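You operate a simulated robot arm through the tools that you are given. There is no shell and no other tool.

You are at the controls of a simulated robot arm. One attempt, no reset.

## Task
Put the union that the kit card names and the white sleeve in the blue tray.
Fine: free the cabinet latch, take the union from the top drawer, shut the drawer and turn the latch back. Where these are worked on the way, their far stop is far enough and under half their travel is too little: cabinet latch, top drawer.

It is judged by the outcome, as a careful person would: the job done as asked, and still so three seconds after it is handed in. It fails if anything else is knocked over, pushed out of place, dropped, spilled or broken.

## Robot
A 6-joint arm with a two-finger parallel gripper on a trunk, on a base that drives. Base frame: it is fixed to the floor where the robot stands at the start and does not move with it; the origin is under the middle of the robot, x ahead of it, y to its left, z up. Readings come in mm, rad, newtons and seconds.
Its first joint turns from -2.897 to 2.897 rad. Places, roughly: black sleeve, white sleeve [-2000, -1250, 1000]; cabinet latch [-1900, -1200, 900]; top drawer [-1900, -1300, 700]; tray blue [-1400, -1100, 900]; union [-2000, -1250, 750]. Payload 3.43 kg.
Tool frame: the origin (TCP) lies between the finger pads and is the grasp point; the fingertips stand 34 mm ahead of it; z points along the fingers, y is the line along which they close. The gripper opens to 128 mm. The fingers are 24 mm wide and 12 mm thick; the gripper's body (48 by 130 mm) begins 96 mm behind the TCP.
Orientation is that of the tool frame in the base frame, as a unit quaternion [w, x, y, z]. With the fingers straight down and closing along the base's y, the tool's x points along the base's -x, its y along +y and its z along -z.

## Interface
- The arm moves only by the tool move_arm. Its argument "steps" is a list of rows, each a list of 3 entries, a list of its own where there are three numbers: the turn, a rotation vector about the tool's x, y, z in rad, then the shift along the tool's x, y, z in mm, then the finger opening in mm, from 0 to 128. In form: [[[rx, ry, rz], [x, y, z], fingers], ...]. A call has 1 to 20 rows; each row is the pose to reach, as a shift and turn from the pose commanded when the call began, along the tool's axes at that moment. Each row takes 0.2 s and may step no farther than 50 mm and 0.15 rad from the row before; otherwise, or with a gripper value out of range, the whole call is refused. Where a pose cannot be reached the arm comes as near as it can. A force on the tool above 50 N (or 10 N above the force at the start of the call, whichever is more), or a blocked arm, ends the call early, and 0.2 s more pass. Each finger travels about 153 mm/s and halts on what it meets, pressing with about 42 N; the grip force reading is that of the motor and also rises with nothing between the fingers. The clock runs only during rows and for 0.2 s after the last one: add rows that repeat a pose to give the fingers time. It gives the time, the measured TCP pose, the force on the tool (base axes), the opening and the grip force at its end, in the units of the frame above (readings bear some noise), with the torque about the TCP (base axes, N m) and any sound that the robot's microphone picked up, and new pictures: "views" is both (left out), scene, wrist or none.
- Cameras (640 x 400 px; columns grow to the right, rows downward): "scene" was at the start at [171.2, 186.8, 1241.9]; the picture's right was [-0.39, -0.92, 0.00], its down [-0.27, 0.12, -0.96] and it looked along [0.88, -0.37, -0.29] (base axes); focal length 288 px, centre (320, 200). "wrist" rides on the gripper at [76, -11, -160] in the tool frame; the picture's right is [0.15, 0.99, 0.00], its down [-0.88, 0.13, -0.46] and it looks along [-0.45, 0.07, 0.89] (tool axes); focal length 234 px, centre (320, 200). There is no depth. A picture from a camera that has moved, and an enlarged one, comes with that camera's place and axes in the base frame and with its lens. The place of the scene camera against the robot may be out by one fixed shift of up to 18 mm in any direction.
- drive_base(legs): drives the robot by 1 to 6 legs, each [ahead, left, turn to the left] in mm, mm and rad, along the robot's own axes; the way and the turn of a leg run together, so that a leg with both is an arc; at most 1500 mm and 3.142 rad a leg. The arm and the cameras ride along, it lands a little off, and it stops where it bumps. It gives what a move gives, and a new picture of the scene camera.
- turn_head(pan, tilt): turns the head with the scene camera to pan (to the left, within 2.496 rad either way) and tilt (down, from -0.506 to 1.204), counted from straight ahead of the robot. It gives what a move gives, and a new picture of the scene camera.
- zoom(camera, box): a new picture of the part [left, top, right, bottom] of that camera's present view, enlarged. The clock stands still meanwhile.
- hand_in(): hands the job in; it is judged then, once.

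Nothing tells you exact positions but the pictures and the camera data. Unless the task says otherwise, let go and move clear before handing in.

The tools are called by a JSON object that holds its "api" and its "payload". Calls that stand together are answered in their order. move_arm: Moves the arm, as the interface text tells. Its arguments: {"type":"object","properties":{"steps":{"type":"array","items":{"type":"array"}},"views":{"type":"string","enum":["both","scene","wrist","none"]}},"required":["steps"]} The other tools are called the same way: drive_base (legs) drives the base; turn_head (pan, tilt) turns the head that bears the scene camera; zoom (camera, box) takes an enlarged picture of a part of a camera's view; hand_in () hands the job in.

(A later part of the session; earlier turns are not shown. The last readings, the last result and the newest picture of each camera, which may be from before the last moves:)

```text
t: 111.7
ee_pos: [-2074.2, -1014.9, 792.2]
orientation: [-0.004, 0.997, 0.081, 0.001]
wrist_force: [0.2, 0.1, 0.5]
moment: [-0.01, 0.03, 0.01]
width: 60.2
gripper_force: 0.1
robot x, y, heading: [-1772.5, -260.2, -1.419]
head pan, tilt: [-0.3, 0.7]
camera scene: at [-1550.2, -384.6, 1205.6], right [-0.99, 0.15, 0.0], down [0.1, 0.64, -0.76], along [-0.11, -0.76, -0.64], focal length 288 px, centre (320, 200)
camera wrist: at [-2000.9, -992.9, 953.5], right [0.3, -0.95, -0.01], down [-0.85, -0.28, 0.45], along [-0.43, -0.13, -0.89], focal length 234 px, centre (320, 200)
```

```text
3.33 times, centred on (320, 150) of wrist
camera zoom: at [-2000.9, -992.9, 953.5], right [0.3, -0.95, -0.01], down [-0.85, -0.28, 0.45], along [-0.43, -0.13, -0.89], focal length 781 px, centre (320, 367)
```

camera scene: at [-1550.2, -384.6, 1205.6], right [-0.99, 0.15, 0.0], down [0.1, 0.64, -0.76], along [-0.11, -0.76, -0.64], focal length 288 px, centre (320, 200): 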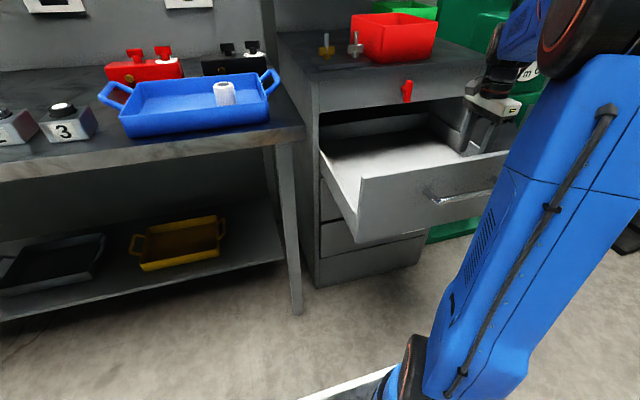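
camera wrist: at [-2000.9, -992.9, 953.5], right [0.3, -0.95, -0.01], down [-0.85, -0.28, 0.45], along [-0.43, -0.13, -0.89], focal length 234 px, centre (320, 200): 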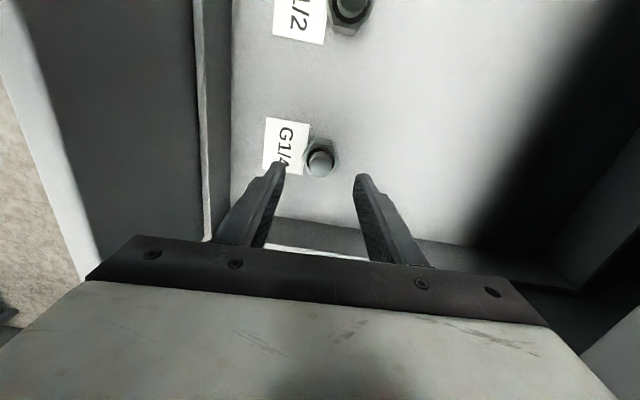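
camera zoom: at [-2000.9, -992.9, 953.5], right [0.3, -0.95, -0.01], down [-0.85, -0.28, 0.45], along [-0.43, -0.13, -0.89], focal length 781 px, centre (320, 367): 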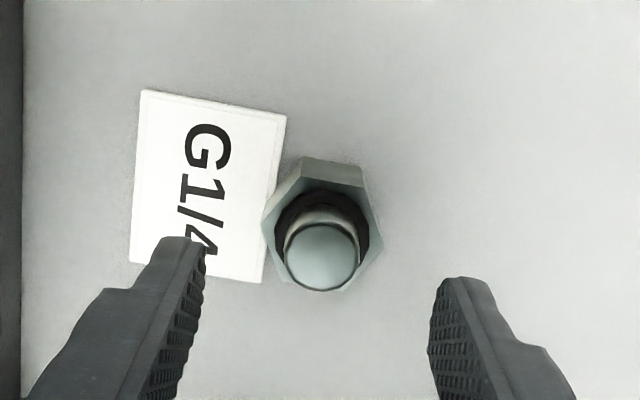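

The union's top is at z≈727, floor about 682, hex flats facing sideways. I turn the tool 30° so the pads meet hex flats, open a bit, and descend carefully around it.

{"api": "move_arm", "payload": {"steps": [[[0, 0, -0.131], [-0.5, 1, 0], 66], [[0, 0, -0.262], [-0.5, 1, 0], 66], [[0, 0, -0.393], [-0.5, 1, 0], 66], [[0, 0, -0.524], [-0.5, 1, 0], 66], [[0, 0, -0.524], [-0.5, 1, 20], 66], [[0, 0, -0.524], [-0.5, 1, 20], 66]], "views": "wrist"}}

{"api": "zoom", "payload": {"camera": "wrist", "box": [240, 90, 400, 210]}}

```text
t: 113.1
ee_pos: [-2075.9, -1013.9, 771.8]
orientation: [-0.004, 0.942, 0.337, 0.001]
wrist_force: [0.0, -0.3, 0.1]
moment: [0.0, -0.01, 0.01]
width: 65.9
gripper_force: 0.0
robot x, y, heading: [-1770.6, -257.6, -1.42]
head pan, tilt: [-0.3, 0.7]
camera wrist: at [-2023.4, -959.4, 933.2], right [0.74, -0.67, -0.01], down [-0.6, -0.66, 0.45], along [-0.31, -0.33, -0.89], focal length 234 px, centre (320, 200)
```

wrist: 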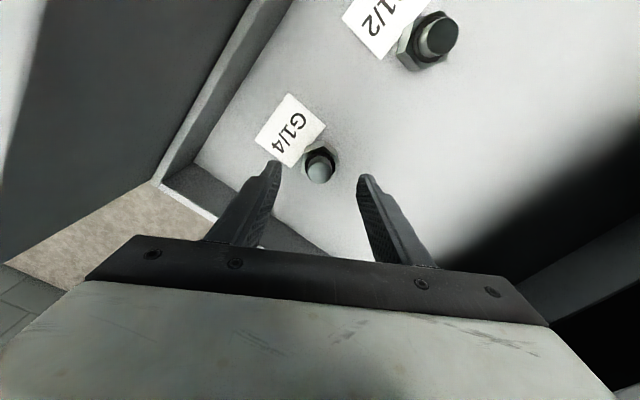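

```text
3.33 times, centred on (320, 150) of wrist
camera zoom: at [-2023.4, -959.4, 933.2], right [0.74, -0.67, -0.01], down [-0.6, -0.66, 0.45], along [-0.31, -0.33, -0.89], focal length 781 px, centre (320, 367)
```

zoom: 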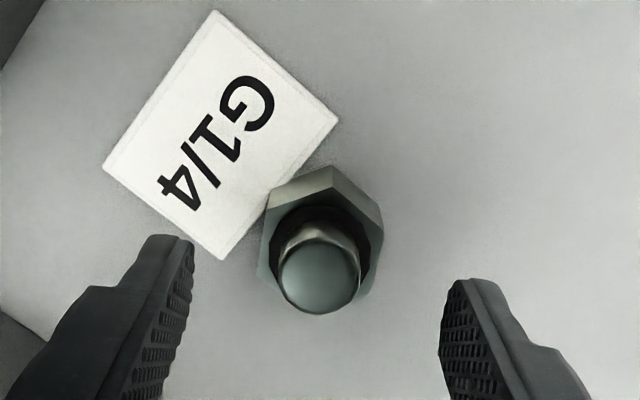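

The hex flats now face the fingers, and I'm centred. I descend in small steps to just above the label's level.

{"api": "move_arm", "payload": {"steps": [[[0, 0, 0], [0, 0, 15], 66], [[0, 0, 0], [0, 0, 28], 66], [[0, 0, 0], [0, 0, 36], 66], [[0, 0, 0], [0, 0, 40], 66], [[0, 0, 0], [0, 0, 40], 66]], "views": "wrist"}}

{"api": "zoom", "payload": {"camera": "wrist", "box": [240, 90, 400, 210]}}

```text
t: 114.3
ee_pos: [-2075.7, -1013.6, 733.3]
orientation: [-0.004, 0.942, 0.336, 0.001]
wrist_force: [0.3, -0.1, 1.1]
moment: [-0.04, 0.02, -0.01]
width: 66.0
gripper_force: 0.1
robot x, y, heading: [-1765.7, -255.4, -1.425]
head pan, tilt: [-0.3, 0.7]
camera wrist: at [-2023.4, -958.6, 893.6], right [0.74, -0.67, -0.01], down [-0.6, -0.66, 0.45], along [-0.31, -0.33, -0.89], focal length 234 px, centre (320, 200)
```

wrist: 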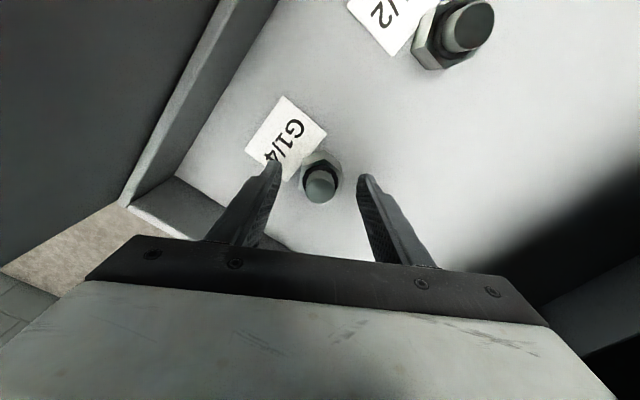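

```text
3.33 times, centred on (320, 150) of wrist
camera zoom: at [-2023.4, -958.6, 893.6], right [0.74, -0.67, -0.01], down [-0.6, -0.66, 0.45], along [-0.31, -0.33, -0.89], focal length 781 px, centre (320, 367)
```

zoom: 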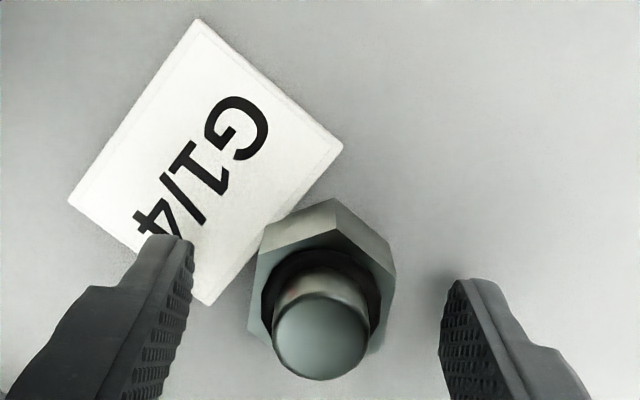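

{"api": "move_arm", "payload": {"steps": [[[0, 0, 0], [0, 0, 3], 66], [[0, 0, 0], [0, 0, 6], 66], [[0, 0, 0], [0, 0, 8], 66], [[0, 0, 0], [0, 0, 8], 66]], "views": "wrist"}}

{"api": "zoom", "payload": {"camera": "wrist", "box": [240, 90, 400, 210]}}

```text
t: 115.3
ee_pos: [-2075.3, -1015.1, 722.9]
orientation: [-0.004, 0.942, 0.336, 0.001]
wrist_force: [0.1, 0.1, 0.6]
moment: [-0.02, 0.04, 0.01]
width: 65.9
gripper_force: 0.1
robot x, y, heading: [-1769.3, -259.5, -1.419]
head pan, tilt: [-0.3, 0.7]
camera wrist: at [-2022.8, -959.2, 885.3], right [0.74, -0.67, -0.01], down [-0.6, -0.66, 0.45], along [-0.31, -0.33, -0.89], focal length 234 px, centre (320, 200)
```

wrist: 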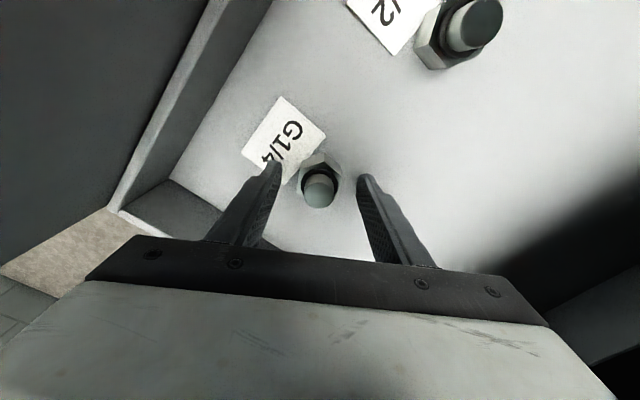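

```text
3.33 times, centred on (320, 150) of wrist
camera zoom: at [-2022.8, -959.2, 885.3], right [0.74, -0.67, -0.01], down [-0.6, -0.66, 0.45], along [-0.31, -0.33, -0.89], focal length 781 px, centre (320, 367)
```

zoom: 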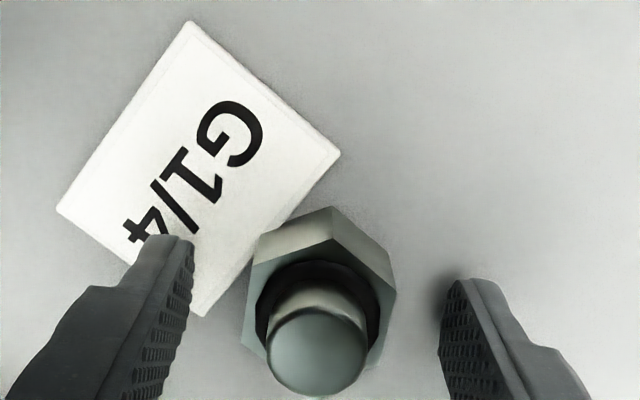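

Fingertips are at about z 690, clear of the floor. I close on the hex.

{"api": "move_arm", "payload": {"steps": [[[0, 0, 0], [0, 0, 0], 55], [[0, 0, 0], [0, 0, 0], 45], [[0, 0, 0], [0, 0, 0], 38], [[0, 0, 0], [0, 0, 0], 25], [[0, 0, 0], [0, 0, 0], 0], [[0, 0, 0], [0, 0, 0], 0], [[0, 0, 0], [0, 0, 0], 0]], "views": "wrist"}}

{"api": "zoom", "payload": {"camera": "wrist", "box": [240, 90, 400, 210]}}

```text
t: 116.9
ee_pos: [-2074.5, -1014.2, 724.0]
orientation: [-0.005, 0.942, 0.336, 0.002]
wrist_force: [0.3, -0.1, 0.1]
moment: [-0.03, -0.02, -0.01]
width: 41.0
gripper_force: 42.1
robot x, y, heading: [-1771.9, -259.3, -1.416]
head pan, tilt: [-0.3, 0.7]
camera wrist: at [-2022.8, -959.2, 885.3], right [0.74, -0.67, -0.01], down [-0.6, -0.66, 0.45], along [-0.31, -0.33, -0.89], focal length 234 px, centre (320, 200)
```

wrist: 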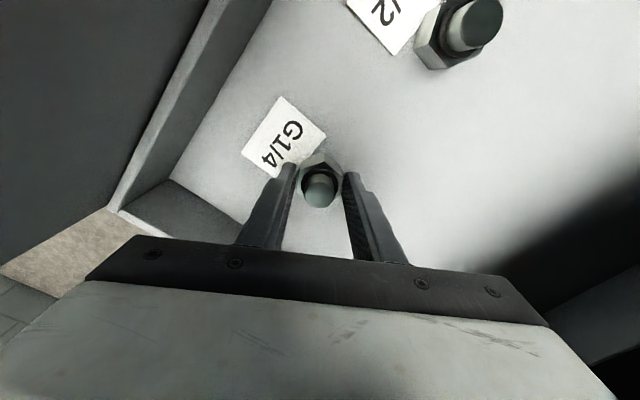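

```text
3.33 times, centred on (320, 150) of wrist
camera zoom: at [-2022.8, -959.2, 885.3], right [0.74, -0.67, -0.01], down [-0.6, -0.66, 0.45], along [-0.31, -0.33, -0.89], focal length 781 px, centre (320, 367)
```

zoom: 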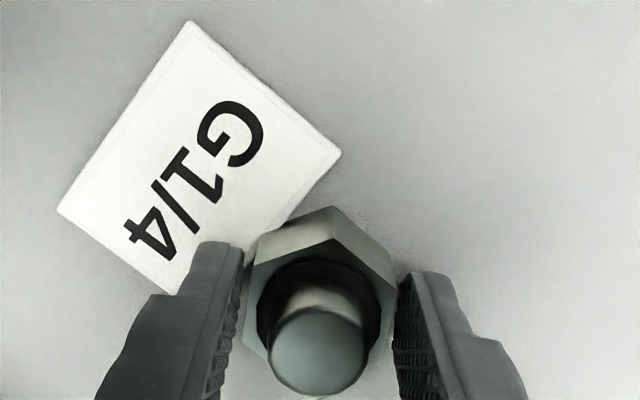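

Gripped at 41 mm on the hex. Slow test lift.

{"api": "move_arm", "payload": {"steps": [[[0, 0, 0], [0, 0, -3], 0], [[0, 0, 0], [0, 0, -7], 0], [[0, 0, 0], [0, 0, -11], 0], [[0, 0, 0], [0, 0, -16], 0], [[0, 0, 0], [0, 0, -22], 0], [[0, 0, 0], [0, 0, -28], 0]], "views": "wrist"}}

{"api": "zoom", "payload": {"camera": "wrist", "box": [240, 90, 400, 210]}}

```text
t: 118.3
ee_pos: [-2074.8, -1014.3, 752.3]
orientation: [-0.003, 0.942, 0.336, 0.001]
wrist_force: [0.2, -0.5, -1.8]
moment: [-0.03, -0.03, 0.01]
width: 40.8
gripper_force: 42.3
robot x, y, heading: [-1772.1, -257.2, -1.421]
head pan, tilt: [-0.3, 0.7]
camera wrist: at [-2022.8, -959.8, 913.9], right [0.74, -0.67, -0.01], down [-0.6, -0.66, 0.45], along [-0.31, -0.33, -0.89], focal length 234 px, centre (320, 200)
```

wrist: 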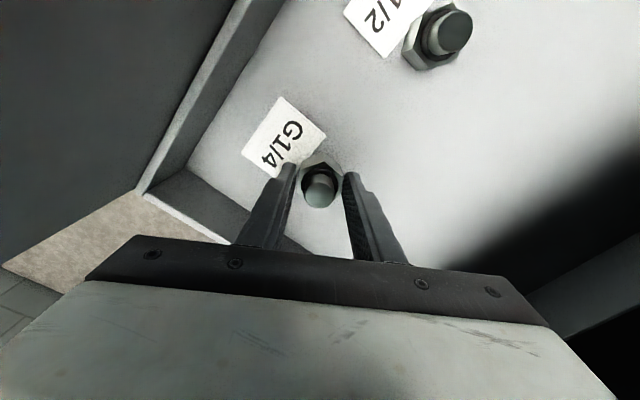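

```text
3.33 times, centred on (320, 150) of wrist
camera zoom: at [-2022.8, -959.8, 913.9], right [0.74, -0.67, -0.01], down [-0.6, -0.66, 0.45], along [-0.31, -0.33, -0.89], focal length 781 px, centre (320, 367)
```

zoom: 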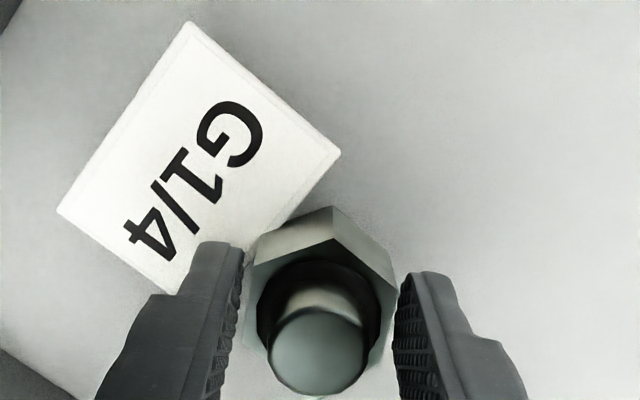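

The union lifts, with its G1/4 tag attached to it. I continue lifting smoothly.

{"api": "move_arm", "payload": {"steps": [[[0, 0, 0], [0, 0, -6], 0], [[0, 0, 0], [0, 0, -14], 0], [[0, 0, 0], [0, 0, -24], 0], [[0, 0, 0], [0, 0, -36], 0], [[0, 0, 0], [0, 0, -50], 0], [[0, 0, 0], [0, 0, -66], 0], [[0, 0, 0], [0, 0, -84], 0], [[0, 0, 0], [0, 0, -104], 0], [[0, 0, 0], [0, 0, -124], 0], [[0, 0, 0], [0, 0, -144], 0], [[0, 0, 0], [0, 0, -164], 0], [[0, 0, 0], [0, 0, -184], 0], [[0, 0, 0], [0, 0, -204], 0], [[0, 0, 0], [0, 0, -224], 0], [[0, 0, 0], [0, 0, -244], 0], [[0, 0, 0], [0, 0, -264], 0], [[0, 0, 0], [0, 0, -284], 0], [[0, 0, 0], [0, 0, -300], 0], [[0, 0, 0], [0, 0, -312], 0], [[0, 0, 0], [0, 0, -318], 0]], "views": "wrist"}}

```text
t: 122.5
ee_pos: [-2076.6, -1017.6, 1070.1]
orientation: [-0.004, 0.941, 0.337, 0.002]
wrist_force: [1.0, -1.0, -1.8]
moment: [-0.01, -0.03, -0.01]
width: 40.8
gripper_force: 42.0
robot x, y, heading: [-1774.9, -253.5, -1.416]
head pan, tilt: [-0.3, 0.7]
camera wrist: at [-2024.2, -962.6, 1231.4], right [0.74, -0.67, -0.01], down [-0.6, -0.66, 0.45], along [-0.31, -0.33, -0.89], focal length 234 px, centre (320, 200)
```

wrist: 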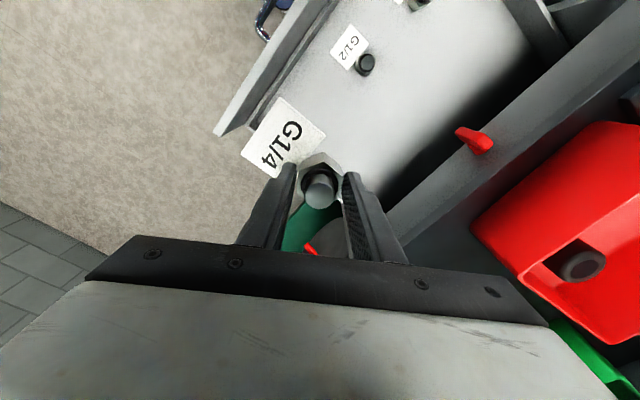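

Firmly held at 41 mm. I carry it left in front of the cabinet, well clear of everything, toward the tray.

{"api": "move_arm", "payload": {"steps": [[[0, 0, 0], [6, 3.7, 0], 0], [[0, 0, 0], [18, 11, 0], 0], [[0, 0, 0], [39.4, 24.1, 0], 0], [[0, 0, 0], [66.7, 40.8, 0], 0], [[0, 0, 0], [100, 61.2, 0], 0], [[0, 0, 0], [136.4, 83.5, 0], 0], [[0, 0, 0], [172.7, 105.7, 0], 0], [[0, 0, 0], [209, 128, 0], 0], [[0, 0, 0], [245.4, 150.3, 0], 0], [[0, 0, 0], [281.8, 172.5, 0], 0], [[0, 0, 0], [318.2, 194.8, 0], 0], [[0, 0, 0], [354.5, 217, 0], 0], [[0, 0, 0], [390.9, 239.3, 0], 0], [[0, 0, 0], [427.2, 261.6, 0], 0], [[0, 0, 0], [463.6, 283.8, 0], 0], [[0, 0, 0], [500, 306, 0], 0], [[0, 0, 0], [533.3, 326.5, 0], 0], [[0, 0, 0], [563.6, 345, 0], 0], [[0, 0, 0], [587.8, 359.9, 0], 0], [[0, 0, 0], [606, 371, 0], 0]], "views": "both"}}

```text
t: 126.7
ee_pos: [-1370.7, -918.9, 1071.4]
orientation: [-0.005, 0.942, 0.336, 0.002]
wrist_force: [0.1, 0.9, -1.7]
moment: [-0.01, 0.01, -0.02]
width: 40.7
gripper_force: 42.6
robot x, y, heading: [-1773.2, -257.3, -1.42]
head pan, tilt: [-0.3, 0.7]
camera scene: at [-1550.2, -384.5, 1205.6], right [-0.99, 0.15, 0.0], down [0.1, 0.64, -0.76], along [-0.11, -0.76, -0.64], focal length 288 px, centre (320, 200)
camera wrist: at [-1318.8, -863.8, 1233.0], right [0.74, -0.67, -0.01], down [-0.6, -0.66, 0.45], along [-0.31, -0.33, -0.89], focal length 234 px, centre (320, 200)
```

scene: 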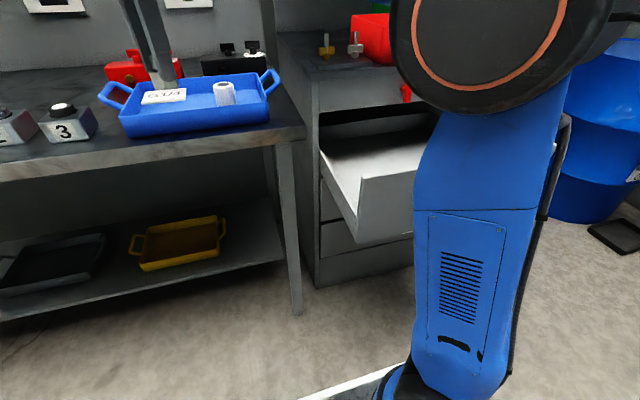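
wrist: 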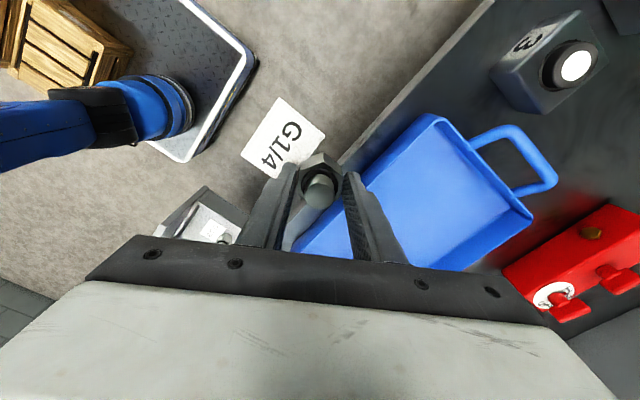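

Now forward over the tray's left-centre area.

{"api": "move_arm", "payload": {"steps": [[[0, 0, 0], [-5, 8, 0], 0], [[0, 0, 0], [-13, 22, 0], 0], [[0, 0, 0], [-25, 42, 0], 0], [[0, 0, 0], [-38, 64, 0], 0], [[0, 0, 0], [-51, 86, 0], 0], [[0, 0, 0], [-64, 108, 0], 0], [[0, 0, 0], [-76, 128, 0], 0], [[0, 0, 0], [-86, 145, 0], 0], [[0, 0, 0], [-90.5, 152.5, 0], 0], [[0, 0, 0], [-90.5, 152.5, 0], 0]], "views": "both"}}

{"api": "zoom", "payload": {"camera": "scene", "box": [80, 20, 300, 158]}}

```text
t: 128.9
ee_pos: [-1343.1, -1095.7, 1068.8]
orientation: [-0.004, 0.942, 0.336, 0.001]
wrist_force: [0.0, -0.2, -0.8]
moment: [-0.01, -0.03, -0.01]
width: 40.7
gripper_force: 42.0
robot x, y, heading: [-1775.5, -258.0, -1.415]
head pan, tilt: [-0.3, 0.7]
camera scene: at [-1550.0, -384.6, 1205.6], right [-0.99, 0.15, 0.0], down [0.1, 0.64, -0.76], along [-0.11, -0.76, -0.64], focal length 288 px, centre (320, 200)
camera wrist: at [-1291.9, -1041.1, 1230.1], right [0.74, -0.67, -0.01], down [-0.6, -0.66, 0.45], along [-0.31, -0.33, -0.89], focal length 234 px, centre (320, 200)
```

scene: 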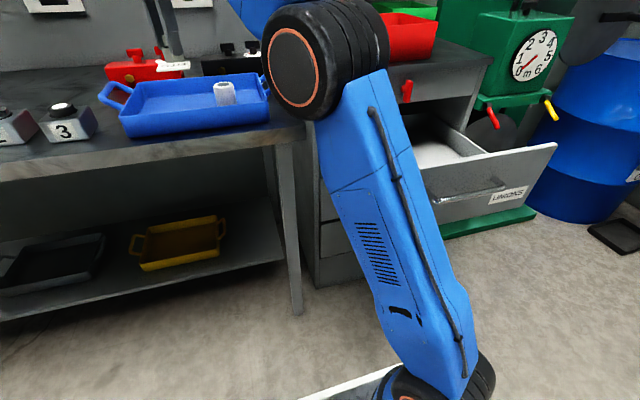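
wrist: 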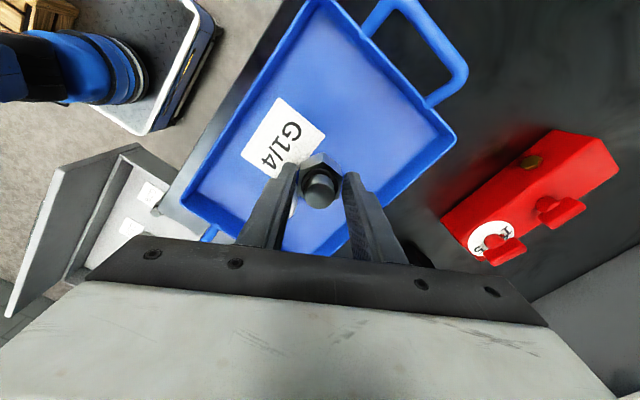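

```text
2.90 times, centred on (190, 89) of scene
camera zoom: at [-1550.0, -384.6, 1205.6], right [-0.99, 0.15, 0.0], down [0.1, 0.64, -0.76], along [-0.11, -0.76, -0.64], focal length 836 px, centre (697, 522)
```

zoom: 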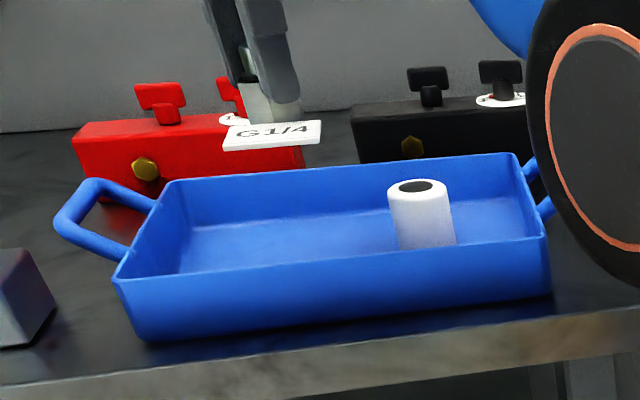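

The union hangs over the tray's free left-centre. I lower it to a little above the floor.

{"api": "move_arm", "payload": {"steps": [[[0, 0, 0], [0, 0, 8], 0], [[0, 0, 0], [0, 0, 22], 0], [[0, 0, 0], [0, 0, 40], 0], [[0, 0, 0], [0, 0, 58], 0], [[0, 0, 0], [0, 0, 74], 0], [[0, 0, 0], [0, 0, 86], 0], [[0, 0, 0], [0, 0, 94], 0], [[0, 0, 0], [0, 0, 98], 0], [[0, 0, 0], [0, 0, 98], 0]], "views": "both"}}

{"api": "zoom", "payload": {"camera": "scene", "box": [100, 50, 280, 158]}}

```text
t: 130.9
ee_pos: [-1342.8, -1094.0, 970.4]
orientation: [-0.005, 0.942, 0.336, 0.001]
wrist_force: [0.5, -0.2, -1.8]
moment: [-0.01, 0.03, 0.01]
width: 40.9
gripper_force: 42.0
robot x, y, heading: [-1771.0, -258.3, -1.423]
head pan, tilt: [-0.3, 0.7]
camera scene: at [-1550.0, -384.6, 1205.6], right [-0.99, 0.15, 0.0], down [0.1, 0.64, -0.76], along [-0.11, -0.76, -0.64], focal length 288 px, centre (320, 200)
camera wrist: at [-1291.0, -1039.3, 1132.7], right [0.74, -0.67, -0.01], down [-0.6, -0.66, 0.45], along [-0.31, -0.33, -0.89], focal length 234 px, centre (320, 200)
```

scene: 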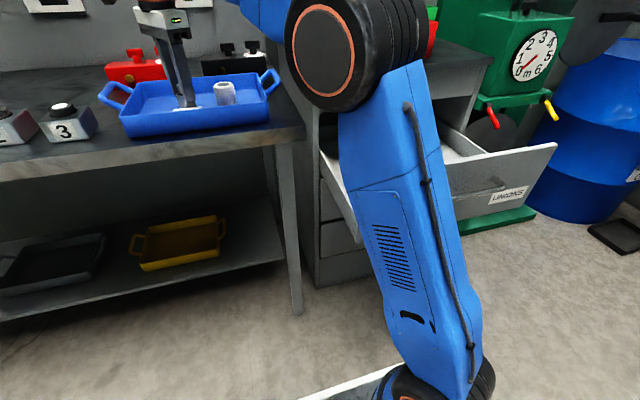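
wrist: 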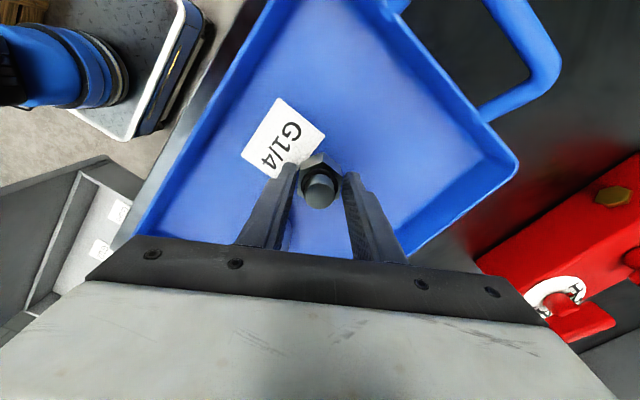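

```text
3.56 times, centred on (190, 104) of scene
camera zoom: at [-1550.0, -384.6, 1205.6], right [-0.99, 0.15, 0.0], down [0.1, 0.64, -0.76], along [-0.11, -0.76, -0.64], focal length 1025 px, centre (782, 541)
```

zoom: 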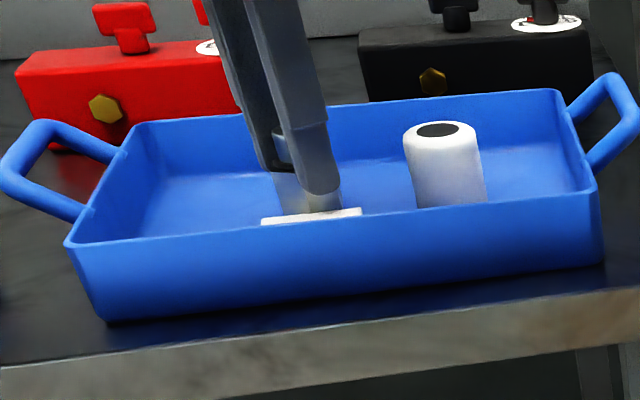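

{"api": "move_arm", "payload": {"steps": [[[0, 0, 0], [0, 0, 2], 0], [[0, 0, 0], [0, 0, 4], 0], [[0, 0, 0], [0, 0, 6], 0], [[0, 0, 0], [0, 0, 8], 0], [[0, 0, 0], [0, 0, 8], 0]], "views": "none"}}

{"api": "zoom", "payload": {"camera": "scene", "box": [100, 50, 280, 158]}}

```text
t: 132.1
ee_pos: [-1343.3, -1094.1, 962.4]
orientation: [-0.004, 0.942, 0.336, 0.002]
wrist_force: [0.1, 0.0, -0.8]
moment: [-0.01, -0.01, -0.01]
width: 40.9
gripper_force: 41.6
robot x, y, heading: [-1770.3, -258.1, -1.42]
head pan, tilt: [-0.3, 0.7]
```

```text
3.56 times, centred on (190, 104) of scene
camera zoom: at [-1550.0, -384.6, 1205.6], right [-0.99, 0.15, 0.0], down [0.1, 0.64, -0.76], along [-0.11, -0.76, -0.64], focal length 1025 px, centre (782, 541)
```

zoom: 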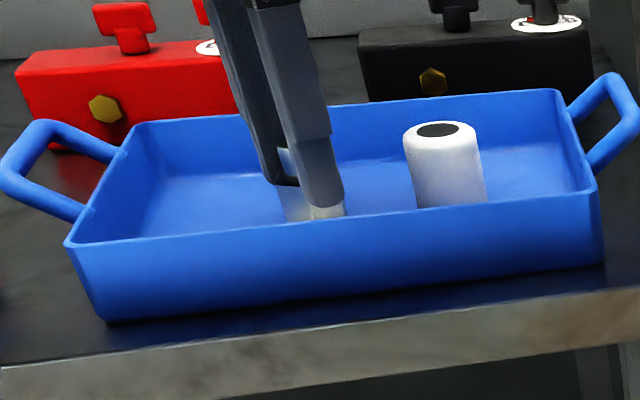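

{"api": "move_arm", "payload": {"steps": [[[0, 0, 0], [0, 0, 1.5], 0], [[0, 0, 0], [0, 0, 3], 0], [[0, 0, 0], [0, 0, 4.5], 0], [[0, 0, 0], [0, 0, 4.5], 0]], "views": "none"}}

```text
t: 133.1
ee_pos: [-1344.6, -1093.8, 957.9]
orientation: [-0.004, 0.942, 0.337, 0.001]
wrist_force: [-0.2, 0.2, -2.1]
moment: [-0.02, 0.0, -0.04]
width: 40.5
gripper_force: 41.6
robot x, y, heading: [-1774.4, -257.8, -1.416]
head pan, tilt: [-0.3, 0.7]
```

{"api": "move_arm", "payload": {"steps": [[[0, 0, 0], [0, 0, 1.5], 0], [[0, 0, 0], [0, 0, 3], 0], [[0, 0, 0], [0, 0, 3], 0]], "views": "none"}}

```text
t: 133.9
ee_pos: [-1344.8, -1094.1, 957.4]
orientation: [-0.002, 0.942, 0.336, 0.002]
wrist_force: [10.6, -3.1, 33.2]
moment: [-0.08, -0.54, -0.04]
width: 40.7
gripper_force: 41.7
robot x, y, heading: [-1768.0, -257.4, -1.417]
head pan, tilt: [-0.3, 0.7]
```

Contact with the tray floor (33 N). I ease off 2 mm, open the fingers, and rise.

{"api": "move_arm", "payload": {"steps": [[[0, 0, 0], [0, 0, -2], 0], [[0, 0, 0], [0, 0, -2], 44], [[0, 0, 0], [0, 0, -2], 52], [[0, 0, 0], [0, 0, -2], 64], [[0, 0, 0], [0, 0, -2], 64], [[0, 0, 0], [0, 0, -15], 64], [[0, 0, 0], [0, 0, -45], 64], [[0, 0, 0], [0, 0, -80], 64], [[0, 0, 0], [0, 0, -115], 64]], "views": "both"}}

{"api": "zoom", "payload": {"camera": "scene", "box": [100, 50, 280, 158]}}

```text
t: 135.9
ee_pos: [-1345.5, -1098.5, 1071.6]
orientation: [-0.004, 0.942, 0.336, 0.002]
wrist_force: [-0.7, -0.1, 0.1]
moment: [0.0, -0.01, 0.0]
width: 64.0
gripper_force: 0.0
robot x, y, heading: [-1772.9, -257.5, -1.422]
head pan, tilt: [-0.3, 0.7]
camera scene: at [-1550.1, -384.5, 1205.6], right [-0.99, 0.15, 0.0], down [0.1, 0.64, -0.76], along [-0.11, -0.76, -0.64], focal length 288 px, centre (320, 200)
camera wrist: at [-1292.8, -1042.1, 1231.5], right [0.74, -0.67, -0.01], down [-0.6, -0.66, 0.45], along [-0.31, -0.33, -0.89], focal length 234 px, centre (320, 200)
```

scene: 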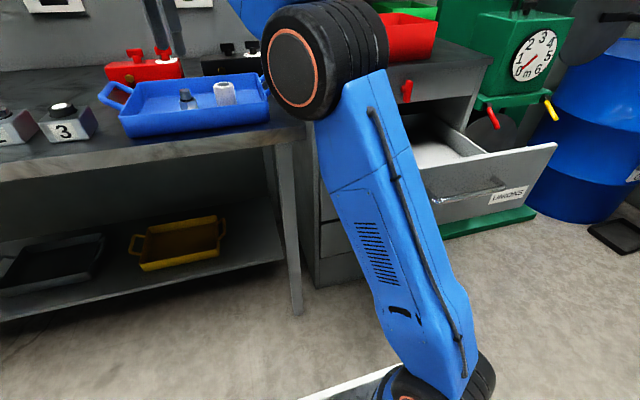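
wrist: 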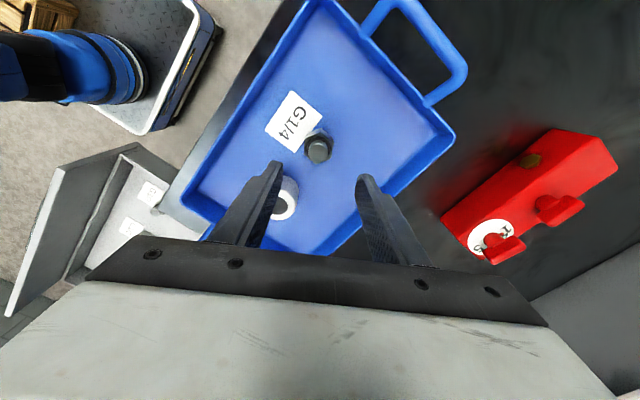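

```text
3.56 times, centred on (190, 104) of scene
camera zoom: at [-1550.1, -384.5, 1205.6], right [-0.99, 0.15, 0.0], down [0.1, 0.64, -0.76], along [-0.11, -0.76, -0.64], focal length 1025 px, centre (782, 541)
```

zoom: 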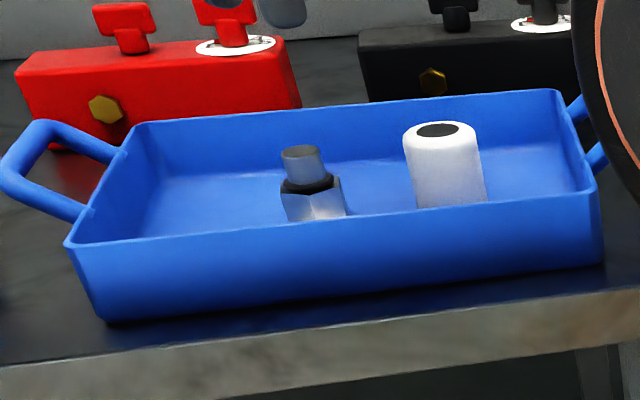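

Both items are in the tray: the union upright with its tag, and the white sleeve. Now to shut the drawer: I retract the arm first, then drive back to where the forward-pointing pose works.

{"api": "move_arm", "payload": {"steps": [[[0, 0, 0], [21, -36, -5], 50], [[0, 0, 0], [43, -72, -5], 40], [[0, 0, 0], [64, -108, -5], 30], [[0, 0, 0], [85, -144, -5], 20], [[0, 0, 0], [107, -180, -5], 10], [[0, 0, 0], [128, -215, -5], 0], [[0, 0, 0.131], [95, -243, -5], 0], [[0, 0, 0.262], [62, -271, -5], 0], [[0, 0, 0.393], [29, -299, -5], 0], [[0, 0, 0.524], [-4, -327, -5], 0], [[0, 0, 0.524], [-37, -355, -5], 0], [[0, 0, 0.524], [-70, -383, -5], 0], [[0, 0, 0.524], [-103, -411, -5], 0], [[0, 0, 0.524], [-136, -439, -5], 0], [[0, 0, 0.524], [-169, -467, -5], 0], [[0, 0, 0.524], [-202, -495, -5], 0], [[0, 0, 0.524], [-235, -523, -5], 0], [[0, 0, 0.524], [-268, -550, -5], 0], [[0, 0, 0.524], [-268, -550, -5], 0]], "views": "scene"}}

```text
t: 139.9
ee_pos: [-1901.6, -836.4, 1074.7]
orientation: [-0.005, 0.997, 0.081, 0.0]
wrist_force: [-0.1, 0.2, -0.1]
moment: [-0.03, 0.02, -0.02]
width: 0.0
gripper_force: 33.0
robot x, y, heading: [-1776.0, -258.1, -1.42]
head pan, tilt: [-0.3, 0.7]
camera scene: at [-1550.1, -384.5, 1205.6], right [-0.99, 0.15, 0.0], down [0.1, 0.64, -0.76], along [-0.11, -0.76, -0.64], focal length 288 px, centre (320, 200)
```

scene: 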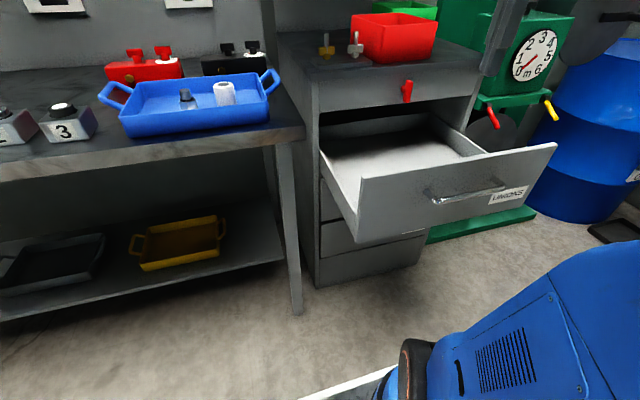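

{"api": "drive_base", "payload": {"legs": [[-350, -60, 0]]}}

{"api": "move_arm", "payload": {"steps": [[[0, 0, 0], [0, 40, 0], 0], [[0, 0, 0], [0, 80, 5], 0], [[-0.143, 0, 0], [0, 95, 10], 0], [[-0.286, 0, 0], [0, 110, 15], 0], [[-0.429, 0, 0], [0, 125, 20], 0], [[-0.572, 0, 0], [0, 140, 25], 0], [[-0.715, 0, 0], [0, 155, 30], 0], [[-0.858, 0, 0], [0, 170, 35], 0], [[-1.0, 0, 0], [0, 185, 40], 0], [[-1.143, 0, 0], [0, 200, 45], 0], [[-1.286, 0, 0], [0, 215, 50], 0], [[-1.429, 0, 0], [0, 230, 55], 0], [[-1.571, 0, 0], [0, 245, 60], 0], [[-1.571, 0, 0], [0, 245, 60], 0]], "views": "both"}}

```text
t: 142.2
ee_pos: [-2010.8, -502.9, 1075.7]
orientation: [-0.005, 0.997, 0.083, 0.0]
wrist_force: [0.2, 0.7, 0.5]
moment: [0.0, -0.02, 0.03]
width: 0.0
gripper_force: 32.5
robot x, y, heading: [-1887.5, 74.4, -1.413]
head pan, tilt: [-0.3, 0.7]
camera scene: at [-1661.6, -49.0, 1205.6], right [-0.99, 0.15, 0.0], down [0.09, 0.64, -0.76], along [-0.11, -0.76, -0.64], focal length 288 px, centre (320, 200)
```

scene: 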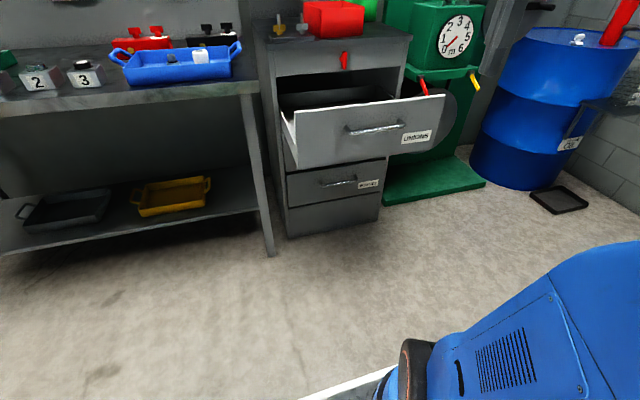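

```text
t: 145.2
ee_pos: [-1969.9, -742.7, 1013.4]
orientation: [0.702, 0.708, 0.058, 0.059]
wrist_force: [0.0, -0.2, -0.7]
moment: [0.0, 0.01, 0.02]
width: 0.0
gripper_force: 33.0
robot x, y, heading: [-1884.8, 77.8, -1.419]
head pan, tilt: [-0.3, 0.7]
camera scene: at [-1661.6, -49.0, 1205.6], right [-0.99, 0.15, 0.0], down [0.09, 0.64, -0.76], along [-0.11, -0.76, -0.64], focal length 288 px, centre (320, 200)
camera wrist: at [-1921.7, -572.7, 1005.1], right [0.14, 0.02, 0.99], down [-0.94, 0.3, 0.13], along [-0.3, -0.95, 0.06], focal length 234 px, centre (320, 200)
```

scene: 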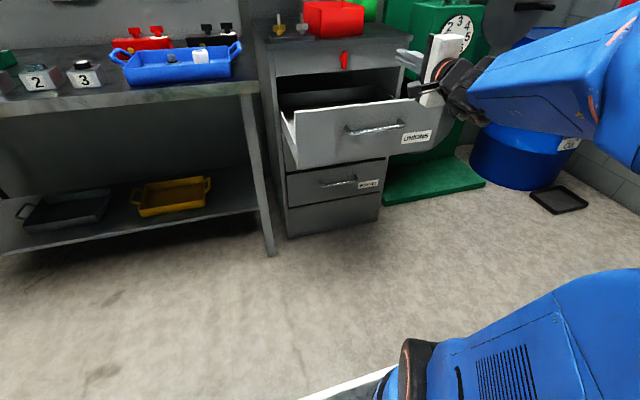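
wrist: 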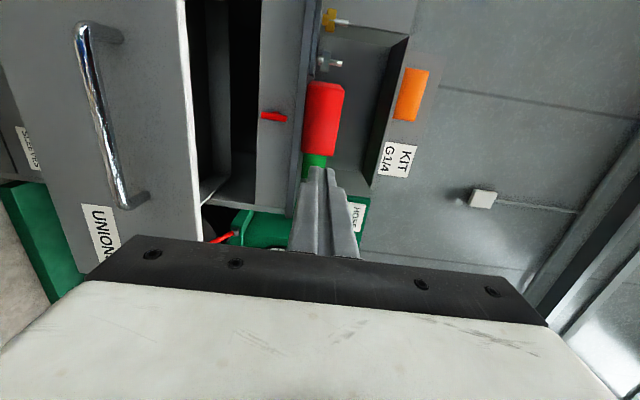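

I lower the closed fingertips to the drawer front, between the handle and its top edge.

{"api": "move_arm", "payload": {"steps": [[[0, 0, 0], [-3, -35, 12], 0], [[0, 0, 0], [-6, -70, 24], 0], [[0, 0, 0], [-9, -105, 36], 0], [[0, 0, 0], [-12, -140, 48], 0], [[0, 0, 0], [-12, -178, 60], 0], [[0, 0, 0], [-12, -178, 60], 0]], "views": "both"}}

{"api": "zoom", "payload": {"camera": "scene", "box": [260, 40, 480, 178]}}

```text
t: 146.6
ee_pos: [-1971.4, -804.6, 835.4]
orientation: [0.702, 0.708, 0.059, 0.058]
wrist_force: [-0.5, 0.0, -0.2]
moment: [0.04, 0.02, 0.02]
width: 0.2
gripper_force: 33.2
robot x, y, heading: [-1884.8, 78.6, -1.413]
head pan, tilt: [-0.3, 0.7]
camera scene: at [-1661.6, -48.9, 1205.6], right [-0.99, 0.15, 0.0], down [0.09, 0.64, -0.76], along [-0.11, -0.76, -0.64], focal length 288 px, centre (320, 200)
camera wrist: at [-1923.0, -635.4, 828.0], right [0.15, 0.02, 0.99], down [-0.94, 0.3, 0.13], along [-0.3, -0.95, 0.06], focal length 234 px, centre (320, 200)
```

scene: 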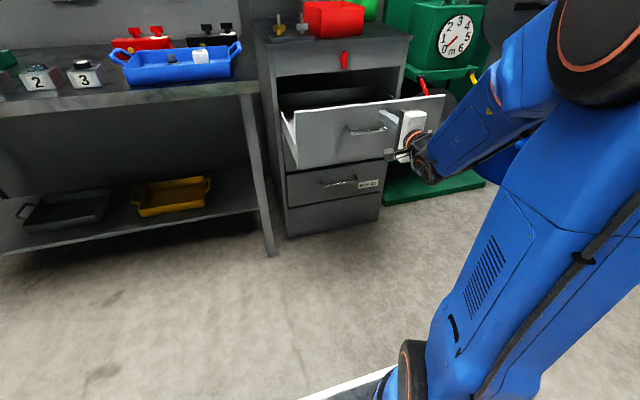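
wrist: 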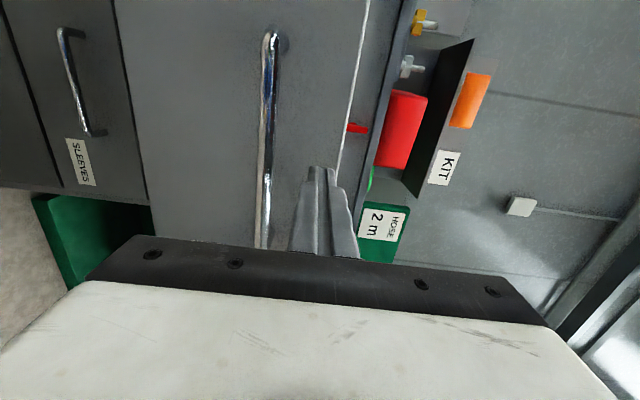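

```text
2.90 times, centred on (370, 109) of scene
camera zoom: at [-1661.6, -48.9, 1205.6], right [-0.99, 0.15, 0.0], down [0.09, 0.64, -0.76], along [-0.11, -0.76, -0.64], focal length 836 px, centre (175, 464)
```

zoom: 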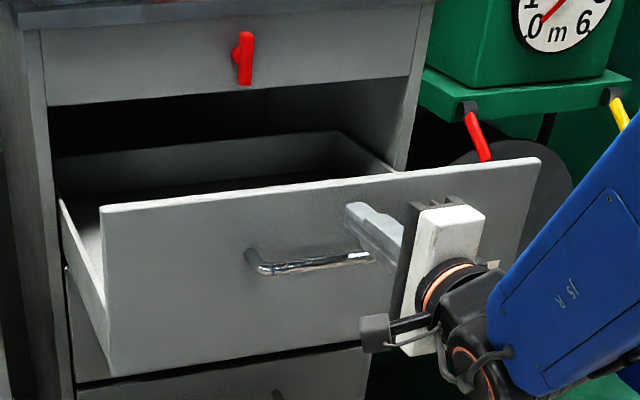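

{"api": "move_arm", "payload": {"steps": [[[0, 0, 0], [0, 0, 12], 0], [[0, 0, 0], [0, 0, 24], 0], [[0, 0, 0], [0, 0, 32], 0], [[0, 0, 0], [0, 0, 38], 0], [[0, 0, 0], [0, 0, 42], 0], [[0, 0, 0], [0, 0, 42], 0]], "views": "wrist"}}

{"api": "zoom", "payload": {"camera": "scene", "box": [260, 40, 480, 178]}}

```text
t: 148.0
ee_pos: [-1964.9, -845.6, 836.3]
orientation: [0.702, 0.708, 0.058, 0.058]
wrist_force: [-1.1, 0.8, 0.2]
moment: [0.01, 0.0, -0.06]
width: 0.0
gripper_force: 33.0
robot x, y, heading: [-1884.1, 80.3, -1.415]
head pan, tilt: [-0.3, 0.7]
camera wrist: at [-1916.3, -675.4, 827.2], right [0.14, 0.01, 0.99], down [-0.94, 0.3, 0.13], along [-0.3, -0.95, 0.06], focal length 234 px, centre (320, 200)
```

wrist: 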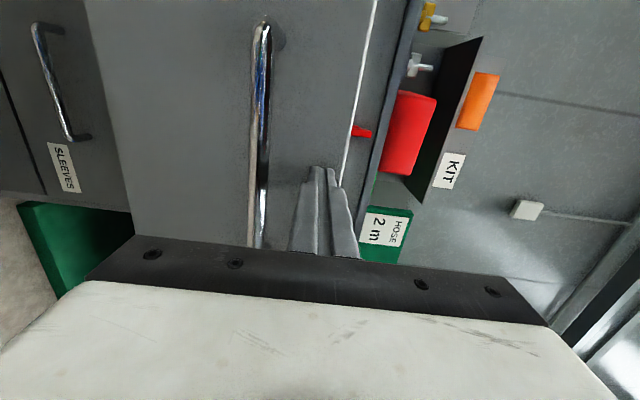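

```text
2.90 times, centred on (370, 109) of scene
camera zoom: at [-1661.7, -49.0, 1205.6], right [-0.99, 0.15, 0.0], down [0.09, 0.64, -0.76], along [-0.11, -0.76, -0.64], focal length 836 px, centre (175, 464)
```

zoom: 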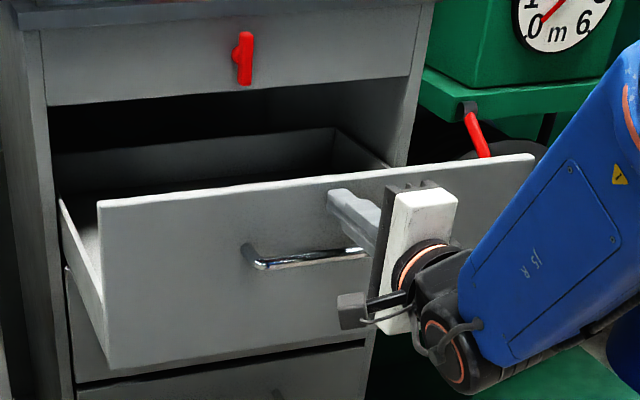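

Contact made, and the drawer glides easily. I push it in by driving forward.

{"api": "drive_base", "payload": {"legs": [[150, 0, 0]]}}

```text
t: 149.3
ee_pos: [-1941.5, -992.2, 835.0]
orientation: [0.701, 0.709, 0.058, 0.058]
wrist_force: [0.5, 0.0, 0.0]
moment: [-0.01, -0.03, 0.01]
width: 0.0
gripper_force: 33.0
robot x, y, heading: [-1862.1, -71.0, -1.414]
head pan, tilt: [-0.3, 0.7]
camera scene: at [-1638.5, -196.3, 1205.6], right [-0.99, 0.14, 0.0], down [0.09, 0.64, -0.76], along [-0.11, -0.76, -0.64], focal length 288 px, centre (320, 200)
```

scene: 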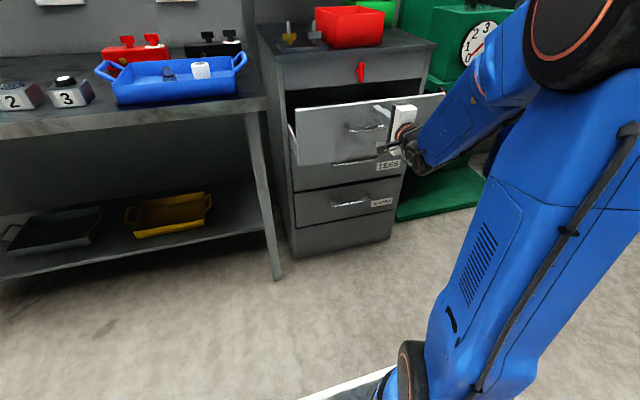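

{"api": "drive_base", "payload": {"legs": [[120, 0, 0]]}}

{"api": "zoom", "payload": {"camera": "scene", "box": [270, 40, 490, 178]}}

```text
t: 150.6
ee_pos: [-1922.4, -1113.2, 835.1]
orientation: [0.701, 0.708, 0.059, 0.059]
wrist_force: [0.8, 0.2, -0.3]
moment: [-0.03, -0.01, -0.04]
width: 0.2
gripper_force: 32.7
robot x, y, heading: [-1841.8, -190.1, -1.419]
head pan, tilt: [-0.3, 0.7]
camera scene: at [-1619.7, -315.8, 1205.6], right [-0.99, 0.14, 0.0], down [0.09, 0.64, -0.76], along [-0.11, -0.76, -0.64], focal length 288 px, centre (320, 200)
```

scene: 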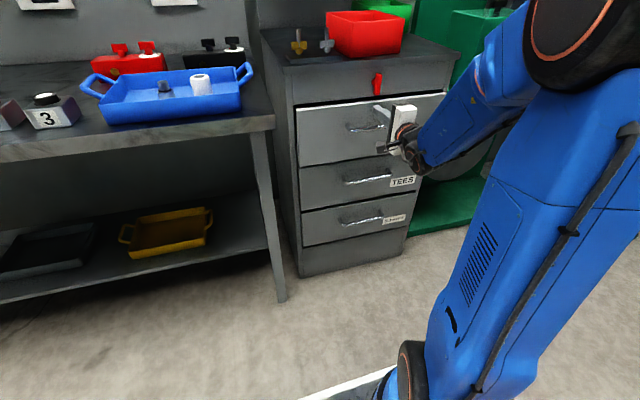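

```text
2.90 times, centred on (380, 109) of scene
camera zoom: at [-1619.7, -315.8, 1205.6], right [-0.99, 0.14, 0.0], down [0.09, 0.64, -0.76], along [-0.11, -0.76, -0.64], focal length 836 px, centre (146, 464)
```

zoom: 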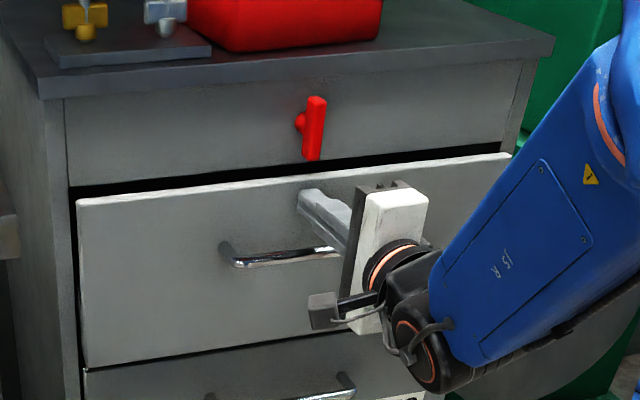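

Nearly shut. I push the last bit with the arm, with its force limit.

{"api": "move_arm", "payload": {"steps": [[[0, 0, 0], [0, 0, 5], 0], [[0, 0, 0], [0, 0, 10], 0], [[0, 0, 0], [0, 0, 15], 0], [[0, 0, 0], [0, 0, 19], 0], [[0, 0, 0], [0, 0, 22], 0], [[0, 0, 0], [0, 0, 25], 0], [[0, 0, 0], [0, 0, 28], 0], [[0, 0, 0], [0, 0, 31], 0], [[0, 0, 0], [0, 0, 34], 0], [[0, 0, 0], [0, 0, 37], 0]], "views": "wrist"}}

{"api": "zoom", "payload": {"camera": "scene", "box": [270, 40, 490, 178]}}

```text
t: 151.8
ee_pos: [-1921.0, -1130.5, 835.8]
orientation: [0.702, 0.708, 0.058, 0.059]
wrist_force: [-2.5, 18.3, 6.6]
moment: [-0.29, -0.02, -0.2]
width: 0.1
gripper_force: 32.8
robot x, y, heading: [-1844.4, -189.3, -1.421]
head pan, tilt: [-0.3, 0.7]
stopped in row 6: the force on the tool passed its limit at 60 N (the readings are from after the stop); the commanded pose is now the measured one
camera wrist: at [-1870.0, -961.0, 827.2], right [0.14, 0.02, 0.99], down [-0.94, 0.3, 0.13], along [-0.3, -0.95, 0.06], focal length 234 px, centre (320, 200)
```

wrist: 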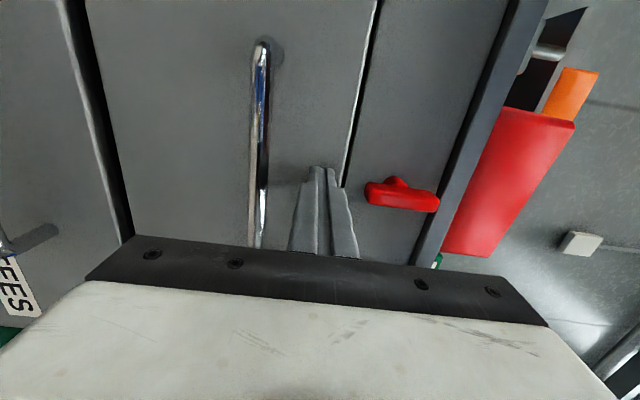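

```text
2.90 times, centred on (380, 109) of scene
camera zoom: at [-1619.8, -314.2, 1205.7], right [-0.99, 0.14, 0.0], down [0.09, 0.64, -0.77], along [-0.11, -0.76, -0.64], focal length 836 px, centre (146, 464)
```

zoom: 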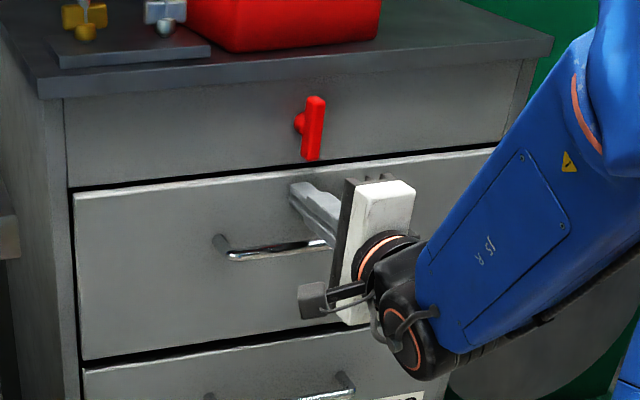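

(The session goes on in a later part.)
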